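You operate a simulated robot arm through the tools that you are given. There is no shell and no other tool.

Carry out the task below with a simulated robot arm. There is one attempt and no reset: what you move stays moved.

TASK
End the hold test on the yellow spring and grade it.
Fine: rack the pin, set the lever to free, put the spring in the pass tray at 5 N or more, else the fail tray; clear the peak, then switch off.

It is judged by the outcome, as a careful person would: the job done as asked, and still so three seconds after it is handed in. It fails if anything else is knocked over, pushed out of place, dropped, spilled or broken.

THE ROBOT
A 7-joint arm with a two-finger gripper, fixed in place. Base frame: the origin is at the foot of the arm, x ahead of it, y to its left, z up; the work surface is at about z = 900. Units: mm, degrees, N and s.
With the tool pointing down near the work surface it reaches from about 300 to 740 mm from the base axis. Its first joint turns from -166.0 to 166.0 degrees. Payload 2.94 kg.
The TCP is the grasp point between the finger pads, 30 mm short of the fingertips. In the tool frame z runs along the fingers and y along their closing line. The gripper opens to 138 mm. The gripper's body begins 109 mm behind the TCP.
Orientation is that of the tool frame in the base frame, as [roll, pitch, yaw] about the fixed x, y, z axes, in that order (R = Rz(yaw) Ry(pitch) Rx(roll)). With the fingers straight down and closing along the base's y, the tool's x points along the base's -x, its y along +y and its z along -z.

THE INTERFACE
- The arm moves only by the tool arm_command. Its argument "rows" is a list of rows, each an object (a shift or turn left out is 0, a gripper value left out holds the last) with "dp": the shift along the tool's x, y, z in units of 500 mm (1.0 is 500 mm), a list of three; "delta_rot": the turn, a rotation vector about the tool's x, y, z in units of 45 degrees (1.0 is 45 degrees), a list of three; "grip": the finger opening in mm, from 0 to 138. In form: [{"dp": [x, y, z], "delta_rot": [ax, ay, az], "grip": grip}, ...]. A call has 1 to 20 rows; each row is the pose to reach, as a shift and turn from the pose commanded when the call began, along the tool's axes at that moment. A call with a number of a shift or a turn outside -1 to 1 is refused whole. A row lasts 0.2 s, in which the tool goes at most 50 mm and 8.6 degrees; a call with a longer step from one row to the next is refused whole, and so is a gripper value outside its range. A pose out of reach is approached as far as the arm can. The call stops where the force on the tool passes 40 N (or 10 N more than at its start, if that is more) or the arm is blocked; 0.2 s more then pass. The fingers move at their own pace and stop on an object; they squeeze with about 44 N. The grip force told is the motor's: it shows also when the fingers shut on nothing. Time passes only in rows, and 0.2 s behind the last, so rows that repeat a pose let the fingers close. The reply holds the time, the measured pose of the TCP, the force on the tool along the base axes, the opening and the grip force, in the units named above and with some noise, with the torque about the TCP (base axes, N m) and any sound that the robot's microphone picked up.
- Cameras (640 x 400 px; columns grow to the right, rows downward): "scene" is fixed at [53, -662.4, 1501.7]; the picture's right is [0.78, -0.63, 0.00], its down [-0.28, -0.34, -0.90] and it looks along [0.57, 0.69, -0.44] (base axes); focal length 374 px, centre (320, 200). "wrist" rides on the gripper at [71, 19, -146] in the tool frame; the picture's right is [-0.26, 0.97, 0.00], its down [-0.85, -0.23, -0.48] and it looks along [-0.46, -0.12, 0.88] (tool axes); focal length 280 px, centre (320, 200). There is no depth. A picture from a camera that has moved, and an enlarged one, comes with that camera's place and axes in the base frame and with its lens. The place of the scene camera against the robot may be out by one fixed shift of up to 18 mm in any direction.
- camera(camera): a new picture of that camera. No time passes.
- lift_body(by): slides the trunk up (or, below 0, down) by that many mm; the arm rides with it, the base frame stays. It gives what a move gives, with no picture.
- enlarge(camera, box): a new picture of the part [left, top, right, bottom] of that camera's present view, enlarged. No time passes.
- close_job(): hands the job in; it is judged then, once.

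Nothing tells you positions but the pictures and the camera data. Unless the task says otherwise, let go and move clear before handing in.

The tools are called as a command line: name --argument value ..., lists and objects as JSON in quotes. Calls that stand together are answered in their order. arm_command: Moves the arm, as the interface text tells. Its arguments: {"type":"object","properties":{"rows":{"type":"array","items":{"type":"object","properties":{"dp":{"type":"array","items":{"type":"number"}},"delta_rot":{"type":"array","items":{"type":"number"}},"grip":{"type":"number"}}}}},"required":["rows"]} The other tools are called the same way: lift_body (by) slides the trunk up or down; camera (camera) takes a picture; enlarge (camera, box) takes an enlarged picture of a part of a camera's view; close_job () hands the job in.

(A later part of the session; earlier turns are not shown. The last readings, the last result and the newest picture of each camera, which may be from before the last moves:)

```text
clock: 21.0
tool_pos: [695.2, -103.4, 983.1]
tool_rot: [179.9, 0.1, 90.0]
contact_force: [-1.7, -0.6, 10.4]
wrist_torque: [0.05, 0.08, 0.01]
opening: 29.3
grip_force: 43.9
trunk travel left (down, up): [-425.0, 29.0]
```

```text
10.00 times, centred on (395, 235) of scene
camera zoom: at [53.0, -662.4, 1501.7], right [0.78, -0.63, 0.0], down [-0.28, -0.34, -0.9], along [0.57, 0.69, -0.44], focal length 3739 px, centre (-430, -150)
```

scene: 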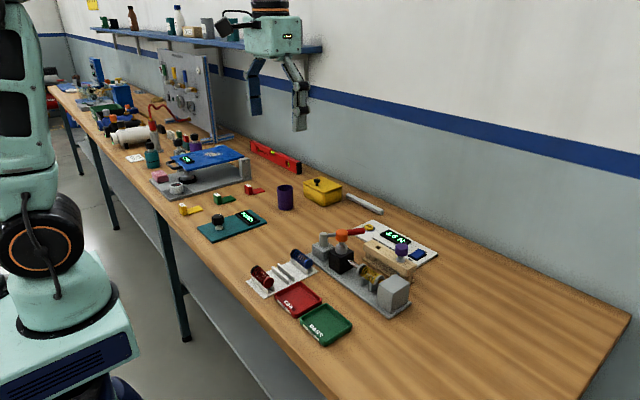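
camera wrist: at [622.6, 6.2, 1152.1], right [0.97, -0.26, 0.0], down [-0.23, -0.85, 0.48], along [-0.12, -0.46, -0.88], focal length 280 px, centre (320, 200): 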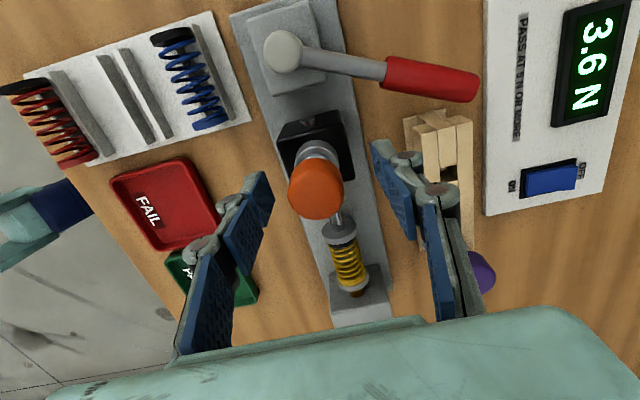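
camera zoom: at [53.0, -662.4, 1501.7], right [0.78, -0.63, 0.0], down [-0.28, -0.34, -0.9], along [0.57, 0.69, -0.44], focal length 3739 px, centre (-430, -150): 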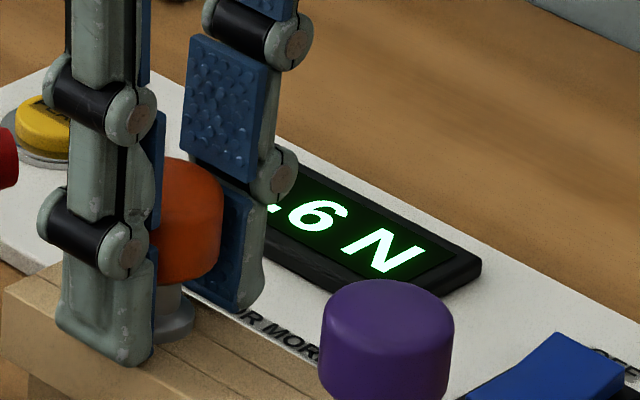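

Flange is seated (10 N upward contact). I unload slightly, open, and then rise clear.

arm_command --rows '[{"dp": [0, 0, -0.002]}, {"dp": [0, 0, -0.002], "grip": 40}, {"dp": [0, 0, -0.002], "grip": 62}, {"dp": [0, 0, -0.002], "grip": 62}, {"dp": [0, 0, -0.002], "grip": 62}]'

arm_command --rows '[{"dp": [0, 0, -0.03]}, {"dp": [0, 0, -0.08]}, {"dp": [0, 0, -0.13]}, {"dp": [0, 0, -0.16]}, {"dp": [0, 0, -0.16]}]'

camera --camera "wrist"

enlarge --camera "scene" --box '[300, 190, 440, 320]'

```text
clock: 22.2
tool_pos: [697.1, -103.1, 982.1]
tool_rot: [-180.0, 0.0, 90.0]
contact_force: [0.5, 1.0, 0.5]
wrist_torque: [0.01, 0.03, 0.01]
opening: 62.0
grip_force: 0.0
trunk travel left (down, up): [-425.0, 29.0]
```

```text
clock: 23.4
tool_pos: [696.2, -102.3, 1063.0]
tool_rot: [180.0, 0.0, 90.0]
contact_force: [-0.8, -0.3, 1.0]
wrist_torque: [-0.01, 0.01, -0.01]
opening: 62.1
grip_force: 0.1
trunk travel left (down, up): [-425.0, 29.0]
```

```text
taken
camera wrist: at [716.3, -32.6, 1208.2], right [0.97, -0.26, 0.0], down [-0.23, -0.85, 0.48], along [-0.12, -0.46, -0.88], focal length 280 px, centre (320, 200)
```

wrist: 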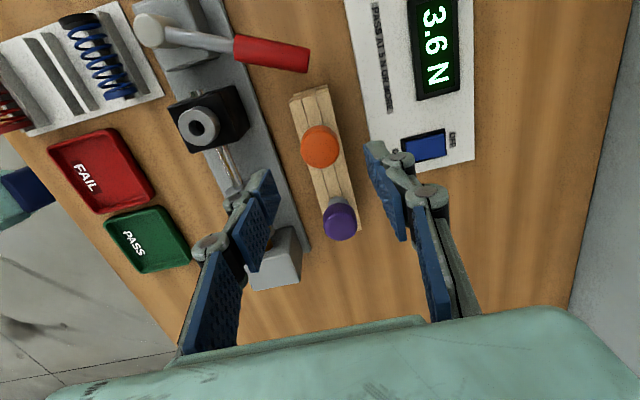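

```text
3.08 times, centred on (370, 255) of scene
camera zoom: at [53.0, -662.4, 1501.7], right [0.78, -0.63, 0.0], down [-0.28, -0.34, -0.9], along [0.57, 0.69, -0.44], focal length 1150 px, centre (166, 31)
```

zoom: 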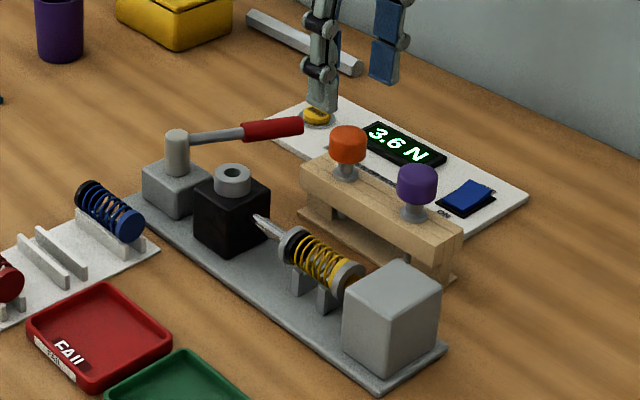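

The pin is racked in the free hole. Next is the lever: I'll put the closed fingers on the -y side of the handle at about (687, -62) and nudge it gently toward +y, away from the spring.

arm_command --rows '[{"dp": [0.03, -0.008, 0], "grip": 30}, {"dp": [0.06, -0.014, 0], "grip": 0}, {"dp": [0.08, -0.018, 0], "grip": 0}, {"dp": [0.08, -0.018, 0], "grip": 0}, {"dp": [0.08, -0.018, 0.05], "grip": 0}, {"dp": [0.08, -0.018, 0.1], "grip": 0}, {"dp": [0.08, -0.018, 0.13], "grip": 0}, {"dp": [0.08, -0.018, 0.152], "grip": 0}, {"dp": [0.08, -0.018, 0.152], "grip": 0}]'

camera --camera "wrist"

enlarge --camera "scene" --box '[310, 190, 430, 290]'

```text
clock: 25.4
tool_pos: [687.5, -61.6, 986.2]
tool_rot: [-180.0, 0.0, 90.2]
contact_force: [-1.3, -0.9, -0.1]
wrist_torque: [0.01, 0.01, -0.02]
opening: 0.0
grip_force: 28.1
trunk travel left (down, up): [-425.0, 29.0]
```

```text
taken
camera wrist: at [708.3, 8.2, 1131.6], right [0.97, -0.26, 0.0], down [-0.23, -0.85, 0.48], along [-0.12, -0.46, -0.88], focal length 280 px, centre (320, 200)
```

wrist: 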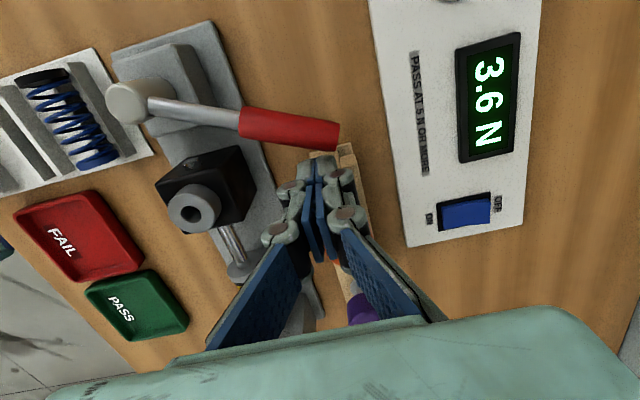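

```text
4.00 times, centred on (370, 240) of scene
camera zoom: at [53.0, -662.4, 1501.7], right [0.78, -0.63, 0.0], down [-0.28, -0.34, -0.9], along [0.57, 0.69, -0.44], focal length 1496 px, centre (120, 40)
```

zoom: 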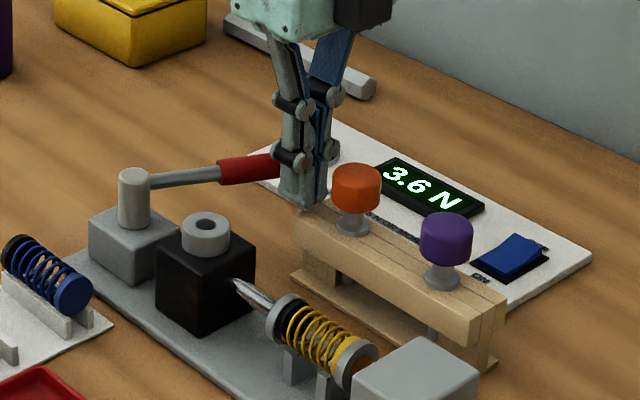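

The closed fingers are beside the handle, clear of the rack and knobs. I'll nudge +y in small steps.

arm_command --rows '[{"dp": [0.006, 0, 0]}, {"dp": [0.012, 0, 0]}, {"dp": [0.018, 0, 0]}, {"dp": [0.024, 0, 0]}, {"dp": [0.03, 0, 0]}, {"dp": [0.03, 0, 0]}]'

camera --camera "wrist"

```text
clock: 26.8
tool_pos: [686.6, -49.1, 986.6]
tool_rot: [180.0, 0.1, 90.0]
contact_force: [0.5, -3.1, 0.9]
wrist_torque: [-0.07, -0.04, -0.05]
opening: 0.0
grip_force: 28.5
trunk travel left (down, up): [-425.0, 29.0]
```

```text
taken
camera wrist: at [707.4, 21.6, 1132.3], right [0.97, -0.26, 0.0], down [-0.23, -0.85, 0.48], along [-0.12, -0.46, -0.88], focal length 280 px, centre (320, 200)
```

wrist: 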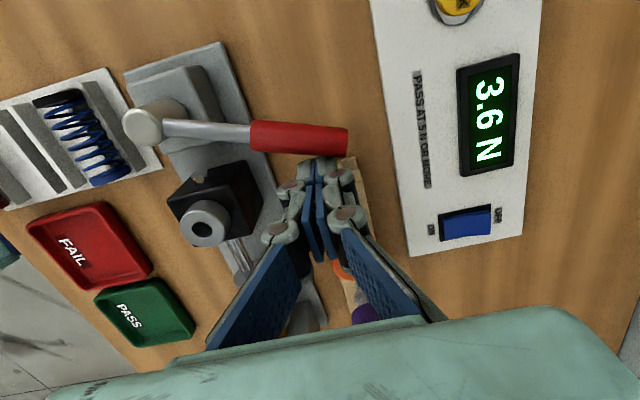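

The lever yields with about 3 N and is turning. I'll continue along its arc.

arm_command --rows '[{"dp": [0.01, 0, 0]}, {"dp": [0.02, 0, 0]}, {"dp": [0.03, 0, 0]}, {"dp": [0.04, 0, 0]}, {"dp": [0.05, 0, 0]}, {"dp": [0.05, 0, 0]}]'

camera --camera "wrist"

enlarge --camera "scene" --box '[310, 190, 430, 290]'

```text
clock: 28.2
tool_pos: [686.7, -23.8, 986.9]
tool_rot: [-180.0, 0.0, 90.1]
contact_force: [0.3, -0.4, 0.0]
wrist_torque: [-0.01, 0.01, -0.01]
opening: 0.0
grip_force: 28.8
trunk travel left (down, up): [-425.0, 29.0]
```

```text
taken
camera wrist: at [707.0, 47.5, 1132.2], right [0.97, -0.26, 0.0], down [-0.23, -0.85, 0.48], along [-0.12, -0.46, -0.88], focal length 280 px, centre (320, 200)
```

wrist: 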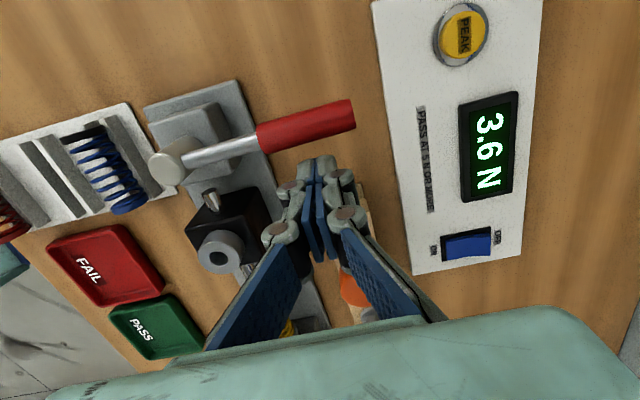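

```text
4.00 times, centred on (370, 240) of scene
camera zoom: at [53.0, -662.4, 1501.7], right [0.78, -0.63, 0.0], down [-0.28, -0.34, -0.9], along [0.57, 0.69, -0.44], focal length 1496 px, centre (120, 40)
```

zoom: 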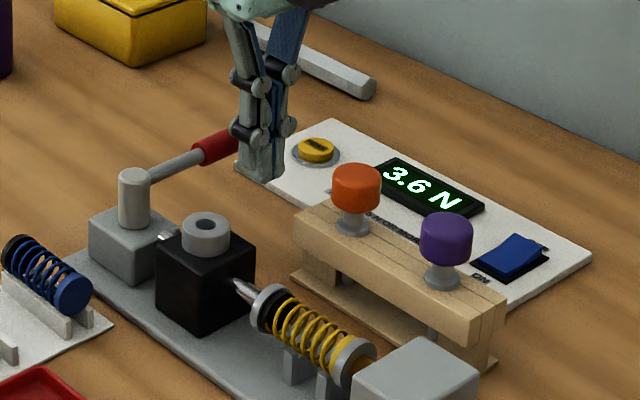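

The lever snapped over by itself and the rod has retracted. I'll check whether it is at its free stop.

enlarge --camera "wrist" --box '[130, 80, 370, 230]'

enlarge --camera "scene" --box '[340, 235, 430, 310]'

arm_command --rows '[{"dp": [0.008, 0, 0]}, {"dp": [0.016, 0, 0]}, {"dp": [0.024, 0, 0]}, {"dp": [0.03, 0, 0]}, {"dp": [0.03, 0, 0]}]'

camera --camera "wrist"

```text
2.67 times, centred on (250, 155) of wrist
camera zoom: at [707.0, 47.5, 1132.2], right [0.97, -0.26, 0.0], down [-0.23, -0.85, 0.48], along [-0.12, -0.46, -0.88], focal length 748 px, centre (507, 320)
```

zoom: 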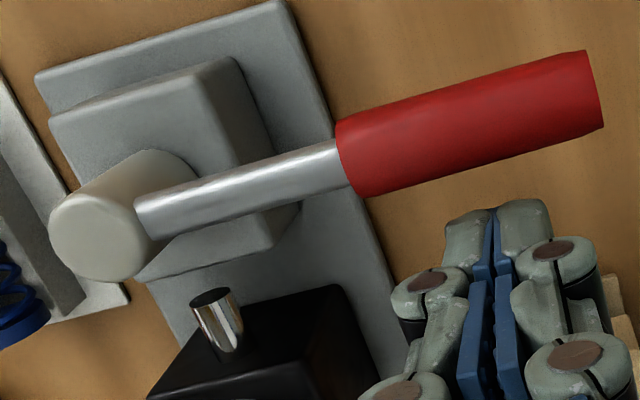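

```text
5.33 times, centred on (385, 272) of scene
camera zoom: at [53.0, -662.4, 1501.7], right [0.78, -0.63, 0.0], down [-0.28, -0.34, -0.9], along [0.57, 0.69, -0.44], focal length 1994 px, centre (-27, -187)
```

zoom: 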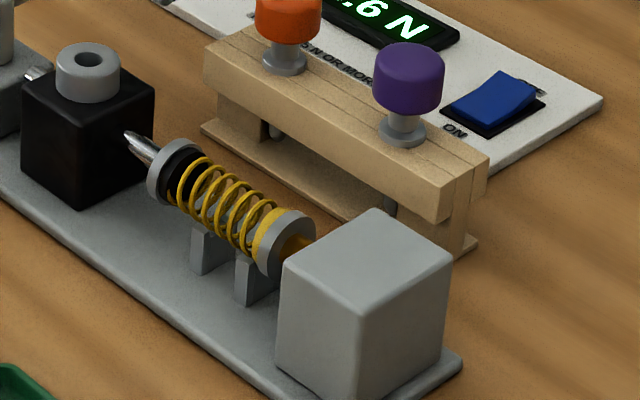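

```text
clock: 29.4
tool_pos: [687.5, -8.1, 985.5]
tool_rot: [179.9, 0.0, 90.0]
contact_force: [-0.5, -0.5, 0.0]
wrist_torque: [-0.01, 0.01, 0.0]
opening: 0.0
grip_force: 28.1
trunk travel left (down, up): [-425.0, 29.0]
```

```text
taken
camera wrist: at [707.2, 62.6, 1131.1], right [0.97, -0.26, 0.0], down [-0.23, -0.85, 0.48], along [-0.12, -0.46, -0.88], focal length 280 px, centre (320, 200)
```

wrist: 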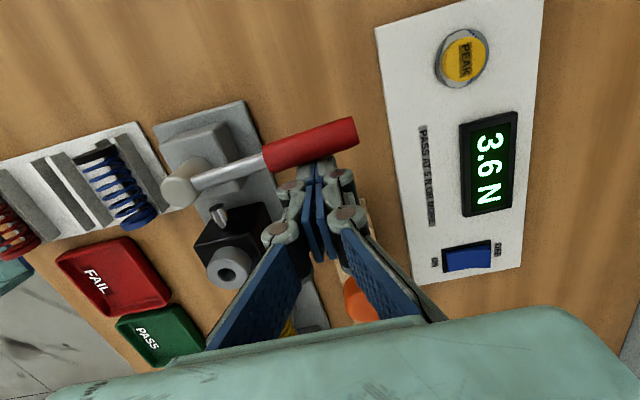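

arm_command --rows '[{"dp": [0.006, 0, 0]}, {"dp": [0.012, 0, 0]}, {"dp": [0.018, 0, 0]}, {"dp": [0.024, 0, 0]}, {"dp": [0.024, 0, 0]}]'

camera --camera "wrist"

enlarge --camera "scene" --box '[310, 215, 430, 315]'

```text
clock: 30.6
tool_pos: [686.6, 4.4, 986.1]
tool_rot: [-179.9, 0.0, 89.9]
contact_force: [0.4, -0.3, 0.1]
wrist_torque: [-0.01, 0.0, -0.02]
opening: 0.1
grip_force: 28.5
trunk travel left (down, up): [-425.0, 29.0]
```

```text
taken
camera wrist: at [707.2, 74.0, 1131.6], right [0.97, -0.26, 0.0], down [-0.23, -0.85, 0.48], along [-0.12, -0.46, -0.88], focal length 280 px, centre (320, 200)
```

wrist: 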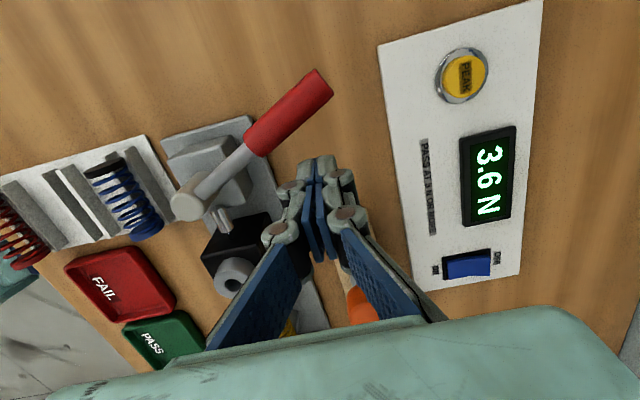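

```text
4.00 times, centred on (370, 265) of scene
camera zoom: at [53.0, -662.4, 1501.7], right [0.78, -0.63, 0.0], down [-0.28, -0.34, -0.9], along [0.57, 0.69, -0.44], focal length 1496 px, centre (120, -60)
```

zoom: 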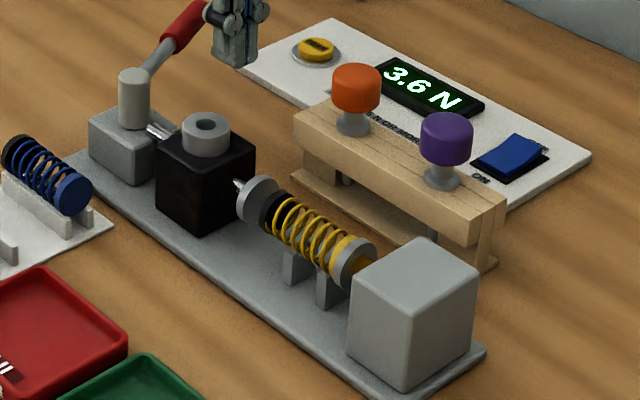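

The lever has now snapped to about +25° (mirror of where it began) and the rod disc has backed off from the spring. I'll check with a light touch that this is the end stop.

arm_command --rows '[{"dp": [0.012, 0, 0]}, {"dp": [0.024, 0, 0]}, {"dp": [0.034, 0, 0]}, {"dp": [0.04, 0, 0]}, {"dp": [0.044, 0, 0]}, {"dp": [0.044, 0, 0]}]'

camera --camera "wrist"

```text
clock: 32.0
tool_pos: [687.7, 21.9, 987.1]
tool_rot: [179.9, 0.1, 90.0]
contact_force: [3.6, -13.4, 1.0]
wrist_torque: [-0.2, -0.04, 0.1]
opening: 0.1
grip_force: 28.5
trunk travel left (down, up): [-425.0, 29.0]
```

```text
taken
camera wrist: at [707.5, 92.9, 1131.6], right [0.96, -0.26, 0.0], down [-0.23, -0.85, 0.48], along [-0.12, -0.46, -0.88], focal length 280 px, centre (320, 200)
```

wrist: 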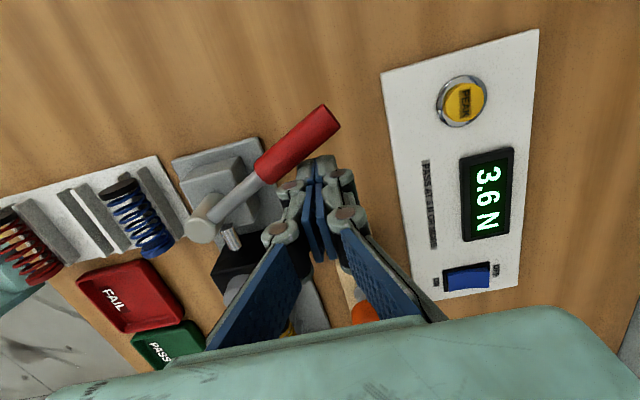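

13 N against a firm stop confirms the lever is at its end, so it is free. I back off, rise, and head over to the spring.

arm_command --rows '[{"dp": [-0.02, 0, 0]}, {"dp": [-0.05, 0, 0]}, {"dp": [-0.05, 0, -0.05]}, {"dp": [-0.05, 0, -0.12]}, {"dp": [-0.05, 0, -0.2]}, {"dp": [-0.05, 0, -0.24]}, {"dp": [-0.05, 0, -0.24]}]'

camera --camera "wrist"

enlarge --camera "scene" --box '[310, 210, 450, 320]'

```text
clock: 33.6
tool_pos: [688.8, 1.6, 1105.7]
tool_rot: [179.9, 0.1, 89.9]
contact_force: [-0.2, -0.4, 0.2]
wrist_torque: [-0.02, 0.01, -0.01]
opening: 0.1
grip_force: 28.2
trunk travel left (down, up): [-425.0, 29.0]
```

```text
taken
camera wrist: at [710.8, 71.8, 1250.4], right [0.97, -0.26, 0.0], down [-0.23, -0.85, 0.48], along [-0.12, -0.46, -0.88], focal length 280 px, centre (320, 200)
```

wrist: 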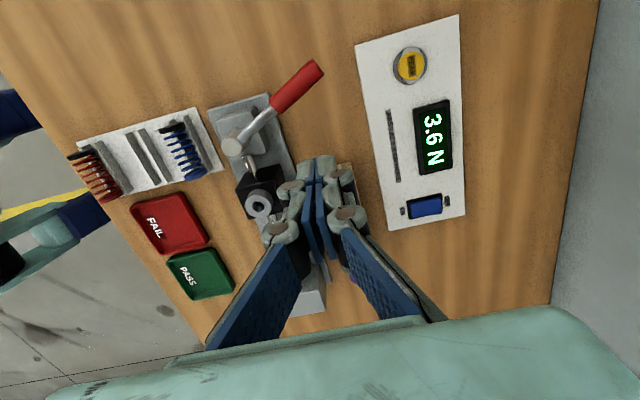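

```text
3.64 times, centred on (380, 265) of scene
camera zoom: at [53.0, -662.4, 1501.7], right [0.78, -0.63, 0.0], down [-0.28, -0.34, -0.9], along [0.57, 0.69, -0.44], focal length 1360 px, centre (102, -36)
```

zoom: 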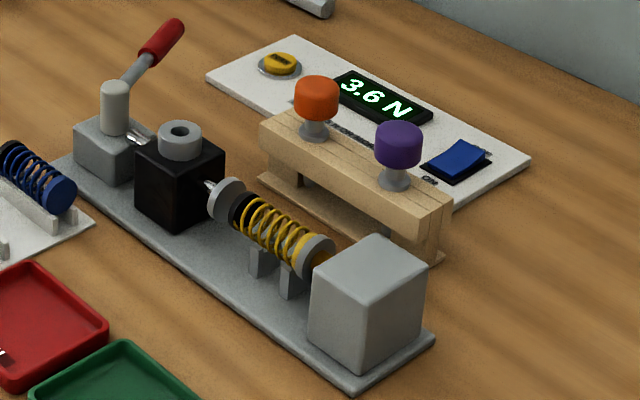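

The display holds 3.6 N (peak), below 5 N, so the spring goes to FAIL. I'll move above the spring with open fingers and measure it.

arm_command --rows '[{"dp": [-0.05, -0.035, 0], "grip": 60}, {"dp": [-0.1, -0.07, 0]}, {"dp": [-0.15, -0.105, 0.01]}, {"dp": [-0.2, -0.14, 0.02]}, {"dp": [-0.25, -0.17, 0.03]}, {"dp": [-0.262, -0.176, 0.03]}, {"dp": [-0.262, -0.176, 0.03]}]'

camera --camera "wrist"

enlarge --camera "wrist" --box '[260, 100, 380, 220]'

```text
clock: 35.2
tool_pos: [597.3, -130.4, 1090.4]
tool_rot: [-180.0, 0.0, 90.1]
contact_force: [-0.4, -0.1, 0.2]
wrist_torque: [0.01, -0.02, 0.0]
opening: 60.0
grip_force: 0.1
trunk travel left (down, up): [-425.0, 29.0]
```

```text
taken
camera wrist: at [618.3, -60.0, 1236.4], right [0.97, -0.26, 0.0], down [-0.23, -0.85, 0.48], along [-0.12, -0.46, -0.88], focal length 280 px, centre (320, 200)
```

wrist: 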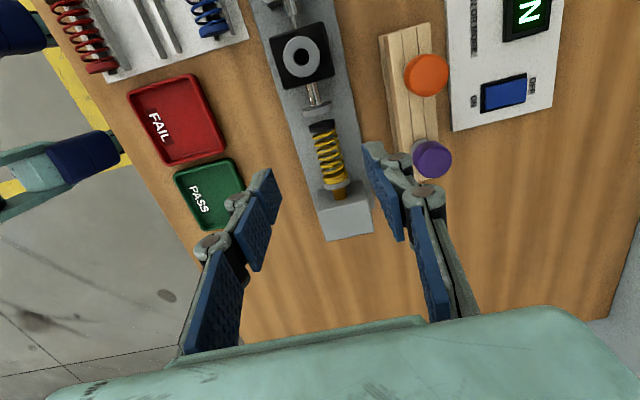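

```text
3.33 times, centred on (320, 160) of wrist
camera zoom: at [618.3, -60.0, 1236.4], right [0.97, -0.26, 0.0], down [-0.23, -0.85, 0.48], along [-0.12, -0.46, -0.88], focal length 935 px, centre (320, 333)
```

zoom: 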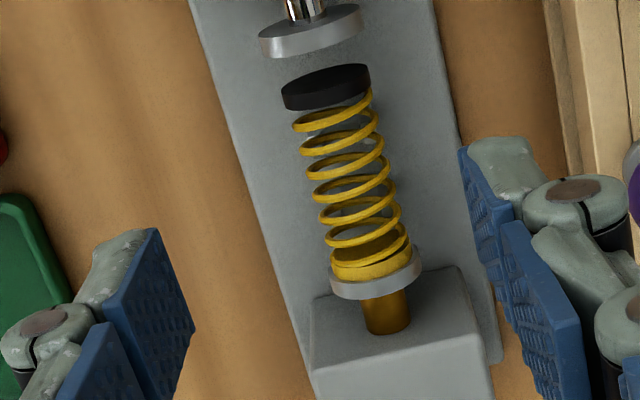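

enlarge --camera "scene" --box '[355, 250, 415, 305]'

enlarge --camera "wrist" --box '[290, 100, 360, 200]'

```text
7.27 times, centred on (385, 278) of scene
camera zoom: at [53.0, -662.4, 1501.7], right [0.78, -0.63, 0.0], down [-0.28, -0.34, -0.9], along [0.57, 0.69, -0.44], focal length 2719 px, centre (-153, -364)
```

zoom: 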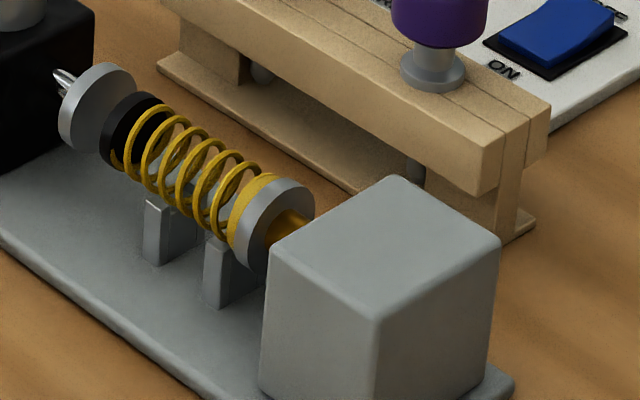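

```text
4.00 times, centred on (325, 150) of wrist
camera zoom: at [618.3, -60.0, 1236.4], right [0.97, -0.26, 0.0], down [-0.23, -0.85, 0.48], along [-0.12, -0.46, -0.88], focal length 1122 px, centre (300, 400)
```

zoom: 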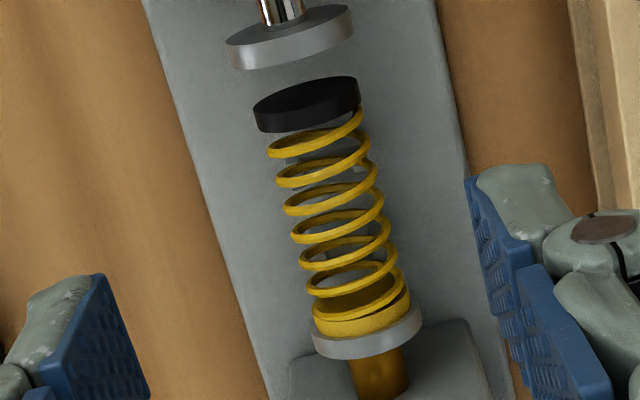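

The spring is free of the plunger: its axis is at x≈601.5, z≈944, running from y≈-130 to -194, about 27 mm in diameter, resting on two cradle plates. I'll lower the open fingers around its middle, keeping the tips above the plates.

arm_command --rows '[{"dp": [-0.03, 0.0084, 0.04]}, {"dp": [-0.059, 0.0084, 0.1]}, {"dp": [-0.059, 0.0084, 0.15]}, {"dp": [-0.059, 0.0084, 0.19]}, {"dp": [-0.059, 0.0084, 0.2]}, {"dp": [-0.059, 0.0084, 0.2]}]'

enlarge --camera "wrist" --box '[240, 100, 400, 260]'

enlarge --camera "scene" --box '[340, 210, 430, 310]'

```text
clock: 36.6
tool_pos: [602.1, -160.5, 993.9]
tool_rot: [-180.0, 0.0, 90.0]
contact_force: [-0.2, -0.4, -0.8]
wrist_torque: [0.02, 0.02, 0.01]
opening: 60.1
grip_force: 0.2
trunk travel left (down, up): [-425.0, 29.0]
```

```text
2.50 times, centred on (320, 180) of wrist
camera zoom: at [622.9, -89.9, 1137.7], right [0.97, -0.26, 0.0], down [-0.23, -0.85, 0.48], along [-0.12, -0.46, -0.88], focal length 701 px, centre (320, 250)
```

zoom: 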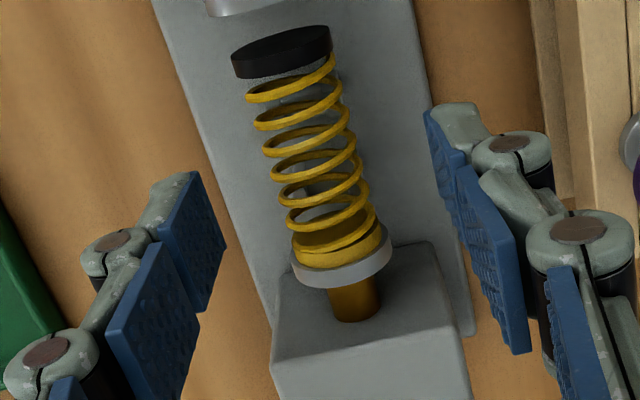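

```text
4.00 times, centred on (385, 260) of scene
camera zoom: at [53.0, -662.4, 1501.7], right [0.78, -0.63, 0.0], down [-0.28, -0.34, -0.9], along [0.57, 0.69, -0.44], focal length 1496 px, centre (60, -40)
```

zoom: 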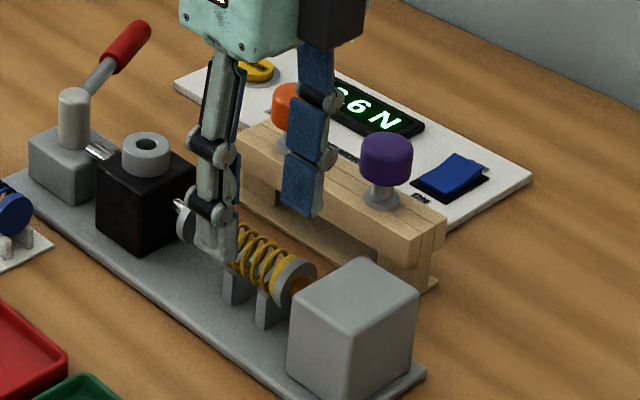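

arm_command --rows '[{"dp": [-0.002, 0, 0.02]}, {"dp": [-0.002, 0, 0.04]}, {"dp": [-0.002, 0, 0.058]}, {"dp": [-0.002, 0, 0.058]}]'

enlarge --camera "wrist" --box '[240, 100, 400, 260]'

enlarge --camera "scene" --box '[345, 235, 425, 315]'

```text
clock: 37.6
tool_pos: [602.0, -160.7, 962.5]
tool_rot: [180.0, 0.0, 90.0]
contact_force: [0.0, 0.6, 0.0]
wrist_torque: [0.0, -0.01, 0.03]
opening: 59.8
grip_force: 0.0
trunk travel left (down, up): [-425.0, 29.0]
```

```text
2.50 times, centred on (320, 180) of wrist
camera zoom: at [623.4, -90.9, 1107.5], right [0.97, -0.26, 0.0], down [-0.23, -0.85, 0.48], along [-0.12, -0.46, -0.88], focal length 701 px, centre (320, 250)
```

zoom: 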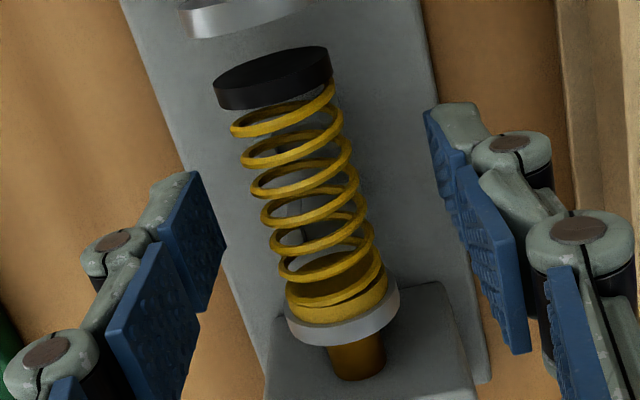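

```text
5.00 times, centred on (385, 275) of scene
camera zoom: at [53.0, -662.4, 1501.7], right [0.78, -0.63, 0.0], down [-0.28, -0.34, -0.9], along [0.57, 0.69, -0.44], focal length 1870 px, centre (-5, -175)
```

zoom: 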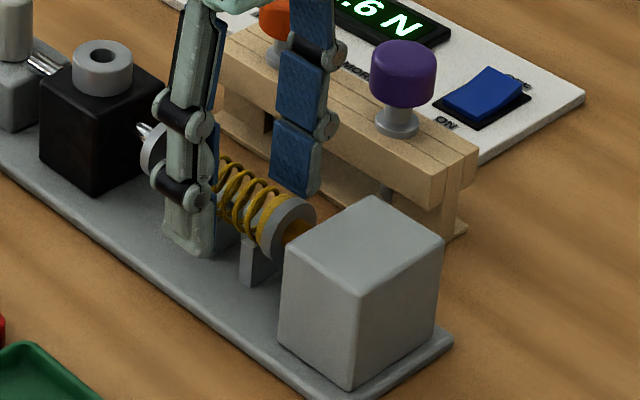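

Fingers straddle the coil's middle with nothing else in between. Closing on the spring.

arm_command --rows '[{"grip": 45}, {"grip": 32}, {"grip": 20}, {"grip": 20}, {"grip": 20}]'

enlarge --camera "wrist" --box '[240, 100, 400, 260]'

enlarge --camera "scene" --box '[345, 235, 425, 315]'

```text
clock: 38.8
tool_pos: [601.9, -160.6, 962.6]
tool_rot: [-180.0, 0.0, 90.0]
contact_force: [-0.6, -0.5, 0.4]
wrist_torque: [-0.02, 0.03, -0.05]
opening: 25.8
grip_force: 44.1
trunk travel left (down, up): [-425.0, 29.0]
```

```text
2.50 times, centred on (320, 180) of wrist
camera zoom: at [623.4, -90.9, 1107.7], right [0.97, -0.26, 0.0], down [-0.23, -0.85, 0.48], along [-0.12, -0.46, -0.88], focal length 701 px, centre (320, 250)
```

zoom: 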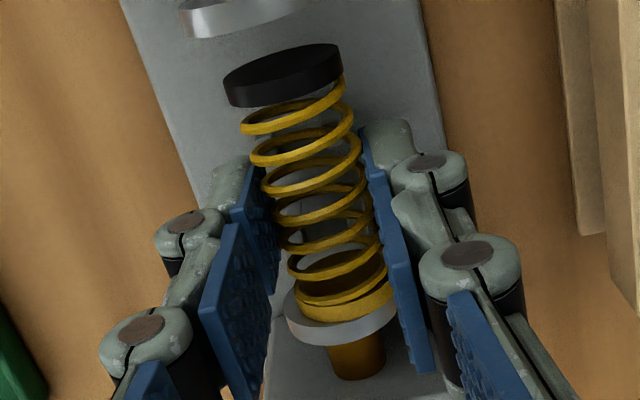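

```text
5.00 times, centred on (385, 275) of scene
camera zoom: at [53.0, -662.4, 1501.7], right [0.78, -0.63, 0.0], down [-0.28, -0.34, -0.9], along [0.57, 0.69, -0.44], focal length 1870 px, centre (-5, -175)
```

zoom: 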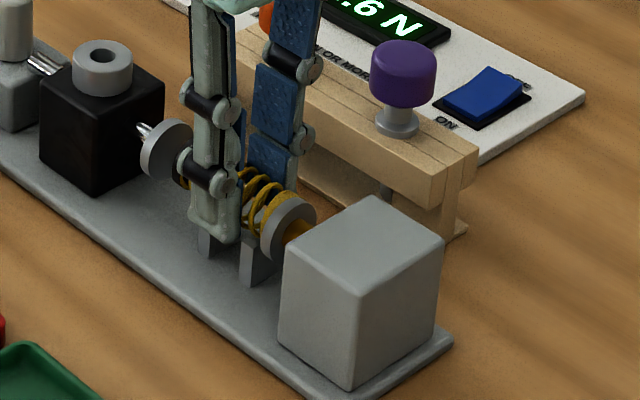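

The spring is held (25.8 mm, 44 N). I'll ease it 3 mm off the anvil, then lift slowly.

arm_command --rows '[{"dp": [0.003, 0, 0]}, {"dp": [0.006, 0, 0]}, {"dp": [0.006, 0, -0.006]}, {"dp": [0.006, 0, -0.014]}, {"dp": [0.006, 0, -0.03]}, {"dp": [0.006, 0, -0.03]}]'

enlarge --camera "scene" --box '[345, 225, 425, 305]'

```text
clock: 40.2
tool_pos: [602.5, -157.9, 978.0]
tool_rot: [180.0, 0.0, 90.1]
contact_force: [0.1, 0.3, 0.5]
wrist_torque: [-0.02, -0.01, 0.0]
opening: 24.8
grip_force: 43.4
trunk travel left (down, up): [-425.0, 29.0]
```

```text
5.00 times, centred on (385, 265) of scene
camera zoom: at [53.0, -662.4, 1501.7], right [0.78, -0.63, 0.0], down [-0.28, -0.34, -0.9], along [0.57, 0.69, -0.44], focal length 1870 px, centre (-5, -125)
```

zoom: 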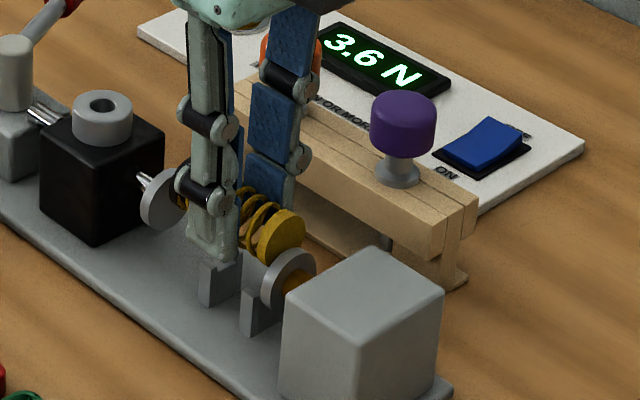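

Lifting cleanly. I'll raise further and carry it to above the FAIL tray around (441, -90).

arm_command --rows '[{"dp": [0, 0, -0.05]}, {"dp": [0, 0, -0.1]}, {"dp": [0, 0, -0.15]}, {"dp": [0.02, -0.046, -0.164]}, {"dp": [0.04, -0.092, -0.164]}, {"dp": [0.06, -0.138, -0.164]}, {"dp": [0.08, -0.184, -0.164]}, {"dp": [0.1, -0.23, -0.164]}, {"dp": [0.12, -0.276, -0.164]}, {"dp": [0.136, -0.322, -0.164]}, {"dp": [0.136, -0.322, -0.164]}, {"dp": [0.136, -0.322, -0.164]}]'

camera --camera "wrist"

enlarge --camera "scene" --box '[230, 200, 390, 350]'

```text
clock: 42.8
tool_pos: [443.3, -87.7, 1056.2]
tool_rot: [179.9, 0.0, 90.0]
contact_force: [0.4, 0.6, -0.5]
wrist_torque: [-0.02, -0.02, -0.03]
opening: 23.8
grip_force: 43.4
trunk travel left (down, up): [-425.0, 29.0]
```

```text
taken
camera wrist: at [464.7, -17.8, 1201.8], right [0.97, -0.26, 0.0], down [-0.23, -0.85, 0.48], along [-0.12, -0.46, -0.88], focal length 280 px, centre (320, 200)
```

wrist: 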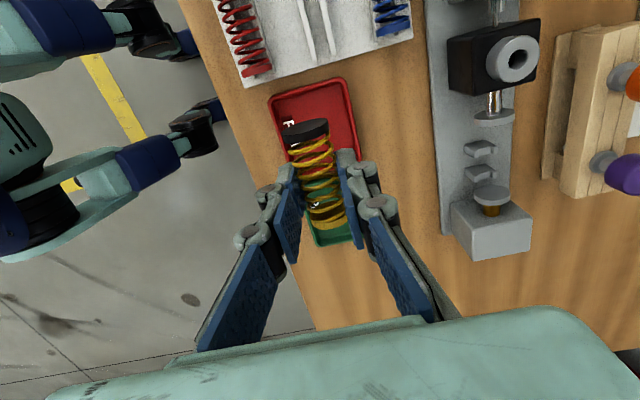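

```text
2.67 times, centred on (310, 275) of scene
camera zoom: at [53.0, -662.4, 1501.7], right [0.78, -0.63, 0.0], down [-0.28, -0.34, -0.9], along [0.57, 0.69, -0.44], focal length 997 px, centre (347, 0)
```

zoom: 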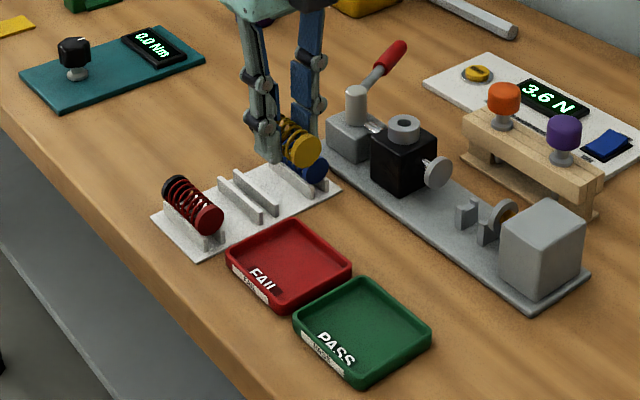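

The spring hangs above the FAIL tray (x 406–481, y -47 to -135). I'll lower it into the tray's middle.

arm_command --rows '[{"dp": [-0.004, 0, 0.04]}, {"dp": [-0.004, 0, 0.08]}, {"dp": [-0.004, 0, 0.12]}, {"dp": [-0.004, 0, 0.16]}, {"dp": [-0.004, 0, 0.19]}, {"dp": [-0.004, 0, 0.208]}, {"dp": [-0.004, 0, 0.208]}]'

enlarge --camera "wrist" --box '[240, 70, 400, 230]'

enlarge --camera "scene" --box '[260, 240, 370, 350]'

```text
clock: 44.4
tool_pos: [442.2, -90.7, 953.3]
tool_rot: [180.0, 0.0, 90.0]
contact_force: [0.3, -0.2, 0.9]
wrist_torque: [0.01, 0.01, 0.01]
opening: 24.5
grip_force: 43.8
trunk travel left (down, up): [-425.0, 29.0]
```

```text
2.50 times, centred on (320, 150) of wrist
camera zoom: at [462.4, -20.8, 1098.9], right [0.97, -0.26, 0.0], down [-0.23, -0.85, 0.48], along [-0.12, -0.46, -0.88], focal length 701 px, centre (320, 325)
```

zoom: 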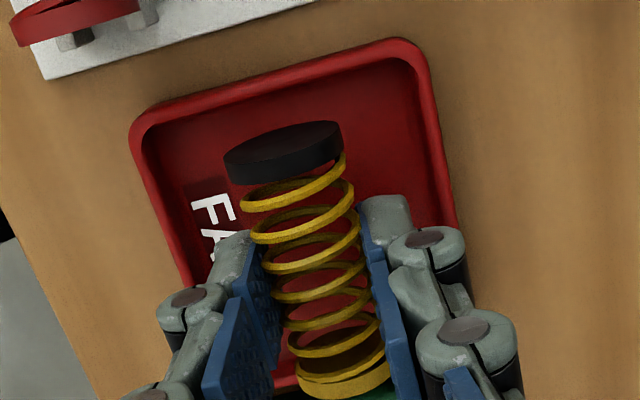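

```text
3.64 times, centred on (315, 295) of scene
camera zoom: at [53.0, -662.4, 1501.7], right [0.78, -0.63, 0.0], down [-0.28, -0.34, -0.9], along [0.57, 0.69, -0.44], focal length 1360 px, centre (338, -146)
```

zoom: 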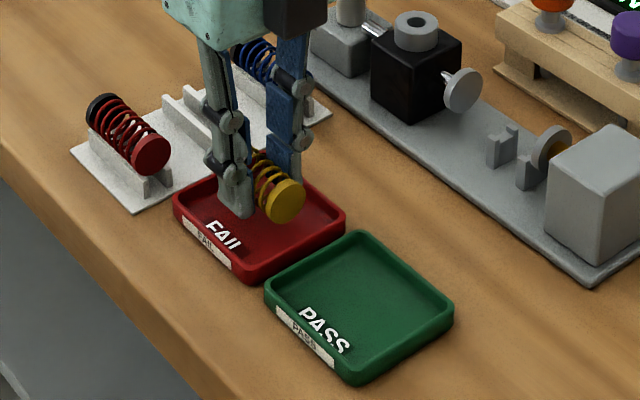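

The spring is well centred over the tray, so I lower the last few millimetres until it touches.

arm_command --rows '[{"dp": [0, 0, 0.008]}, {"dp": [0, 0, 0.016]}, {"dp": [0, 0, 0.022]}, {"dp": [0, 0, 0.022]}]'

enlarge --camera "scene" --box '[290, 255, 350, 315]'

```text
clock: 45.4
tool_pos: [442.0, -91.9, 942.9]
tool_rot: [180.0, 0.0, 90.1]
contact_force: [-0.5, -0.6, -0.4]
wrist_torque: [0.0, -0.02, 0.01]
opening: 23.9
grip_force: 44.2
trunk travel left (down, up): [-425.0, 29.0]
```

```text
6.67 times, centred on (320, 285) of scene
camera zoom: at [53.0, -662.4, 1501.7], right [0.78, -0.63, 0.0], down [-0.28, -0.34, -0.9], along [0.57, 0.69, -0.44], focal length 2493 px, centre (320, -367)
```

zoom: 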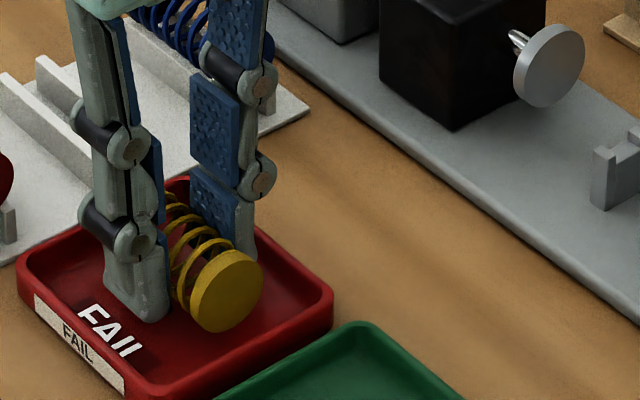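

arm_command --rows '[{"dp": [0, 0, 0.003]}, {"dp": [0, 0, 0.006]}, {"dp": [0, 0, 0.006]}]'

enlarge --camera "scene" --box '[290, 255, 350, 315]'

```text
clock: 46.2
tool_pos: [442.7, -90.7, 941.0]
tool_rot: [179.9, 0.0, 90.1]
contact_force: [0.4, 0.4, -0.2]
wrist_torque: [-0.02, 0.01, 0.01]
opening: 23.9
grip_force: 43.6
trunk travel left (down, up): [-425.0, 29.0]
```

```text
6.67 times, centred on (320, 285) of scene
camera zoom: at [53.0, -662.4, 1501.7], right [0.78, -0.63, 0.0], down [-0.28, -0.34, -0.9], along [0.57, 0.69, -0.44], focal length 2493 px, centre (320, -367)
```

zoom: 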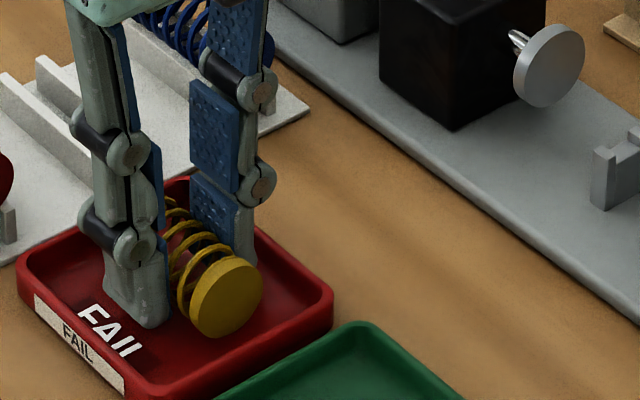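

arm_command --rows '[{"dp": [0, 0, 0.002]}, {"dp": [0, 0, 0.004]}, {"dp": [0, 0, 0.004]}]'

arm_command --rows '[{"dp": [0, 0, 0.002]}, {"dp": [0, 0, 0.004]}, {"dp": [0, 0, 0.004]}]'

enlarge --camera "scene" --box '[290, 255, 350, 315]'

```text
clock: 47.0
tool_pos: [442.3, -90.9, 937.2]
tool_rot: [-179.9, 0.0, 90.0]
contact_force: [0.4, 0.1, -0.2]
wrist_torque: [0.0, 0.02, 0.01]
opening: 24.0
grip_force: 43.2
trunk travel left (down, up): [-425.0, 29.0]
```

```text
clock: 47.8
tool_pos: [441.0, -92.5, 937.5]
tool_rot: [-180.0, 0.1, 90.0]
contact_force: [0.0, -0.5, -0.9]
wrist_torque: [0.01, 0.0, 0.01]
opening: 23.9
grip_force: 43.4
trunk travel left (down, up): [-425.0, 29.0]
```

```text
6.67 times, centred on (320, 285) of scene
camera zoom: at [53.0, -662.4, 1501.7], right [0.78, -0.63, 0.0], down [-0.28, -0.34, -0.9], along [0.57, 0.69, -0.44], focal length 2493 px, centre (320, -367)
```

zoom: 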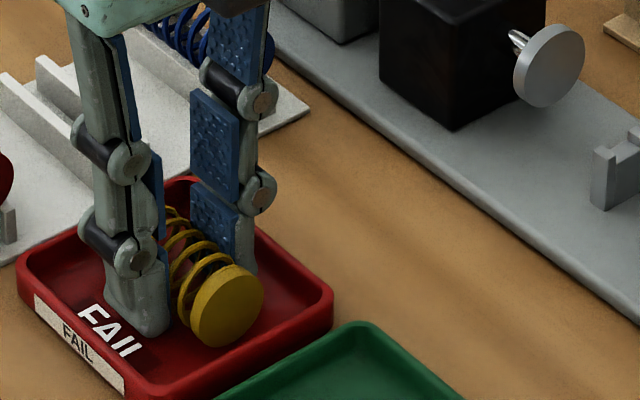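

arm_command --rows '[{"dp": [0, 0, 0.002]}, {"dp": [0, 0, 0.002]}]'

arm_command --rows '[{"dp": [0, 0, 0.002]}, {"dp": [0, 0, 0.002]}]'

enlarge --camera "wrist" --box '[240, 70, 400, 230]'

```text
clock: 48.4
tool_pos: [441.1, -92.7, 936.7]
tool_rot: [180.0, 0.1, 90.1]
contact_force: [-0.3, 1.0, -0.3]
wrist_torque: [-0.04, 0.0, 0.01]
opening: 23.8
grip_force: 43.9
trunk travel left (down, up): [-425.0, 29.0]
```

```text
clock: 49.0
tool_pos: [442.6, -90.7, 936.1]
tool_rot: [180.0, 0.0, 90.1]
contact_force: [0.9, 0.1, -0.7]
wrist_torque: [0.0, 0.01, 0.0]
opening: 23.7
grip_force: 44.3
trunk travel left (down, up): [-425.0, 29.0]
```

```text
2.50 times, centred on (320, 150) of wrist
camera zoom: at [463.3, -21.6, 1081.1], right [0.97, -0.26, 0.0], down [-0.23, -0.85, 0.48], along [-0.12, -0.46, -0.88], focal length 701 px, centre (320, 325)
```

zoom: 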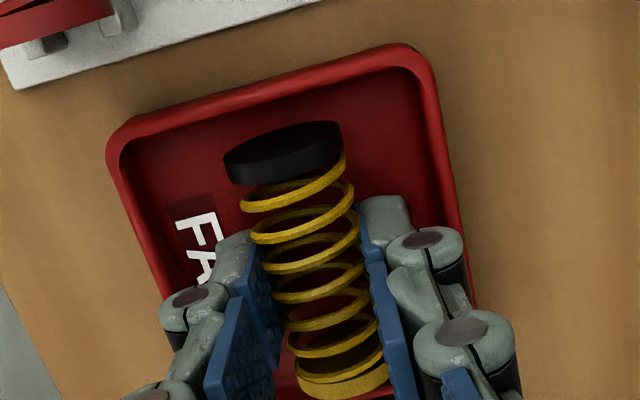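

arm_command --rows '[{"dp": [0, 0, 0.002]}, {"dp": [0, 0, 0.002]}]'

arm_command --rows '[{"dp": [0, 0, 0.002]}, {"dp": [0, 0, 0.002]}]'

enlarge --camera "scene" --box '[290, 255, 350, 315]'

```text
clock: 49.6
tool_pos: [444.0, -91.1, 933.2]
tool_rot: [179.9, 0.0, 90.1]
contact_force: [-0.3, 0.7, 1.6]
wrist_torque: [-0.03, 0.05, 0.0]
opening: 24.5
grip_force: 43.6
trunk travel left (down, up): [-425.0, 29.0]
```

```text
clock: 50.2
tool_pos: [443.4, -91.3, 933.6]
tool_rot: [179.9, 0.0, 90.0]
contact_force: [0.9, 1.8, 9.2]
wrist_torque: [-0.04, -0.07, 0.01]
opening: 23.9
grip_force: 44.1
trunk travel left (down, up): [-425.0, 29.0]
```

```text
6.67 times, centred on (320, 285) of scene
camera zoom: at [53.0, -662.4, 1501.7], right [0.78, -0.63, 0.0], down [-0.28, -0.34, -0.9], along [0.57, 0.69, -0.44], focal length 2493 px, centre (320, -367)
```

zoom: 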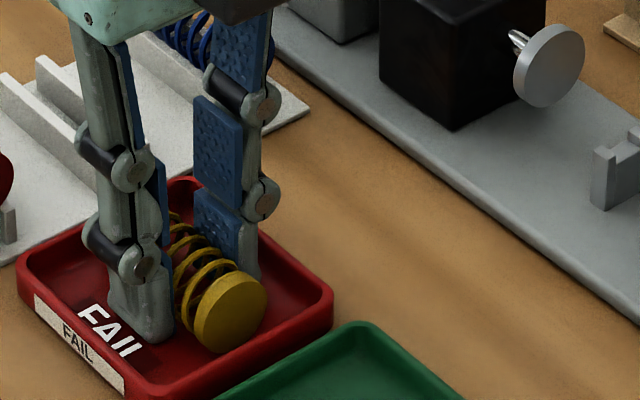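

Touching the tray floor (9 N). I unload 1 mm, open a little, and rise straight up.

arm_command --rows '[{"dp": [0, 0, -0.002]}, {"dp": [0, 0, -0.002], "grip": 30}, {"dp": [0, 0, -0.002], "grip": 36}, {"dp": [0, 0, -0.002], "grip": 36}, {"dp": [0, 0, -0.002], "grip": 36}, {"dp": [0, 0, -0.03], "grip": 36}, {"dp": [0, 0, -0.08], "grip": 36}, {"dp": [0, 0, -0.16], "grip": 36}, {"dp": [0, 0, -0.24], "grip": 36}, {"dp": [0, 0, -0.24], "grip": 36}]'

enlarge --camera "wrist" --box '[240, 70, 400, 230]'

enlarge --camera "scene" --box '[240, 220, 420, 350]'

```text
clock: 52.4
tool_pos: [440.8, -90.2, 1054.4]
tool_rot: [-180.0, 0.1, 90.1]
contact_force: [-0.1, -0.6, 0.4]
wrist_torque: [-0.03, -0.03, -0.04]
opening: 36.0
grip_force: 0.1
trunk travel left (down, up): [-425.0, 29.0]
```

```text
2.50 times, centred on (320, 150) of wrist
camera zoom: at [462.3, -20.5, 1198.8], right [0.97, -0.26, 0.0], down [-0.23, -0.85, 0.48], along [-0.12, -0.46, -0.88], focal length 701 px, centre (320, 325)
```

zoom: 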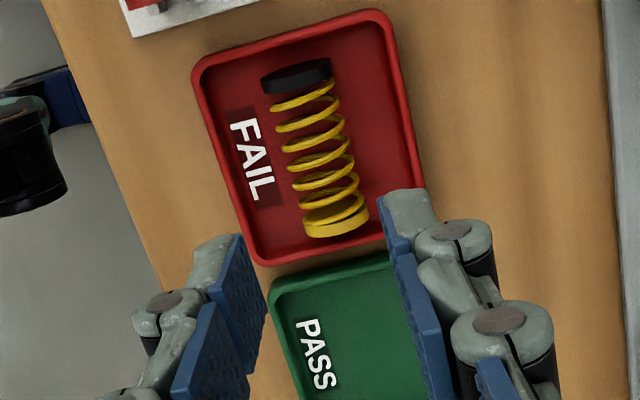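

```text
3.08 times, centred on (330, 285) of scene
camera zoom: at [53.0, -662.4, 1501.7], right [0.78, -0.63, 0.0], down [-0.28, -0.34, -0.9], along [0.57, 0.69, -0.44], focal length 1150 px, centre (289, -62)
```

zoom: 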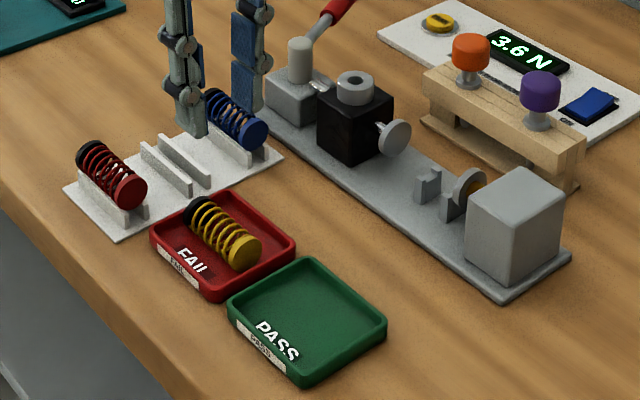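

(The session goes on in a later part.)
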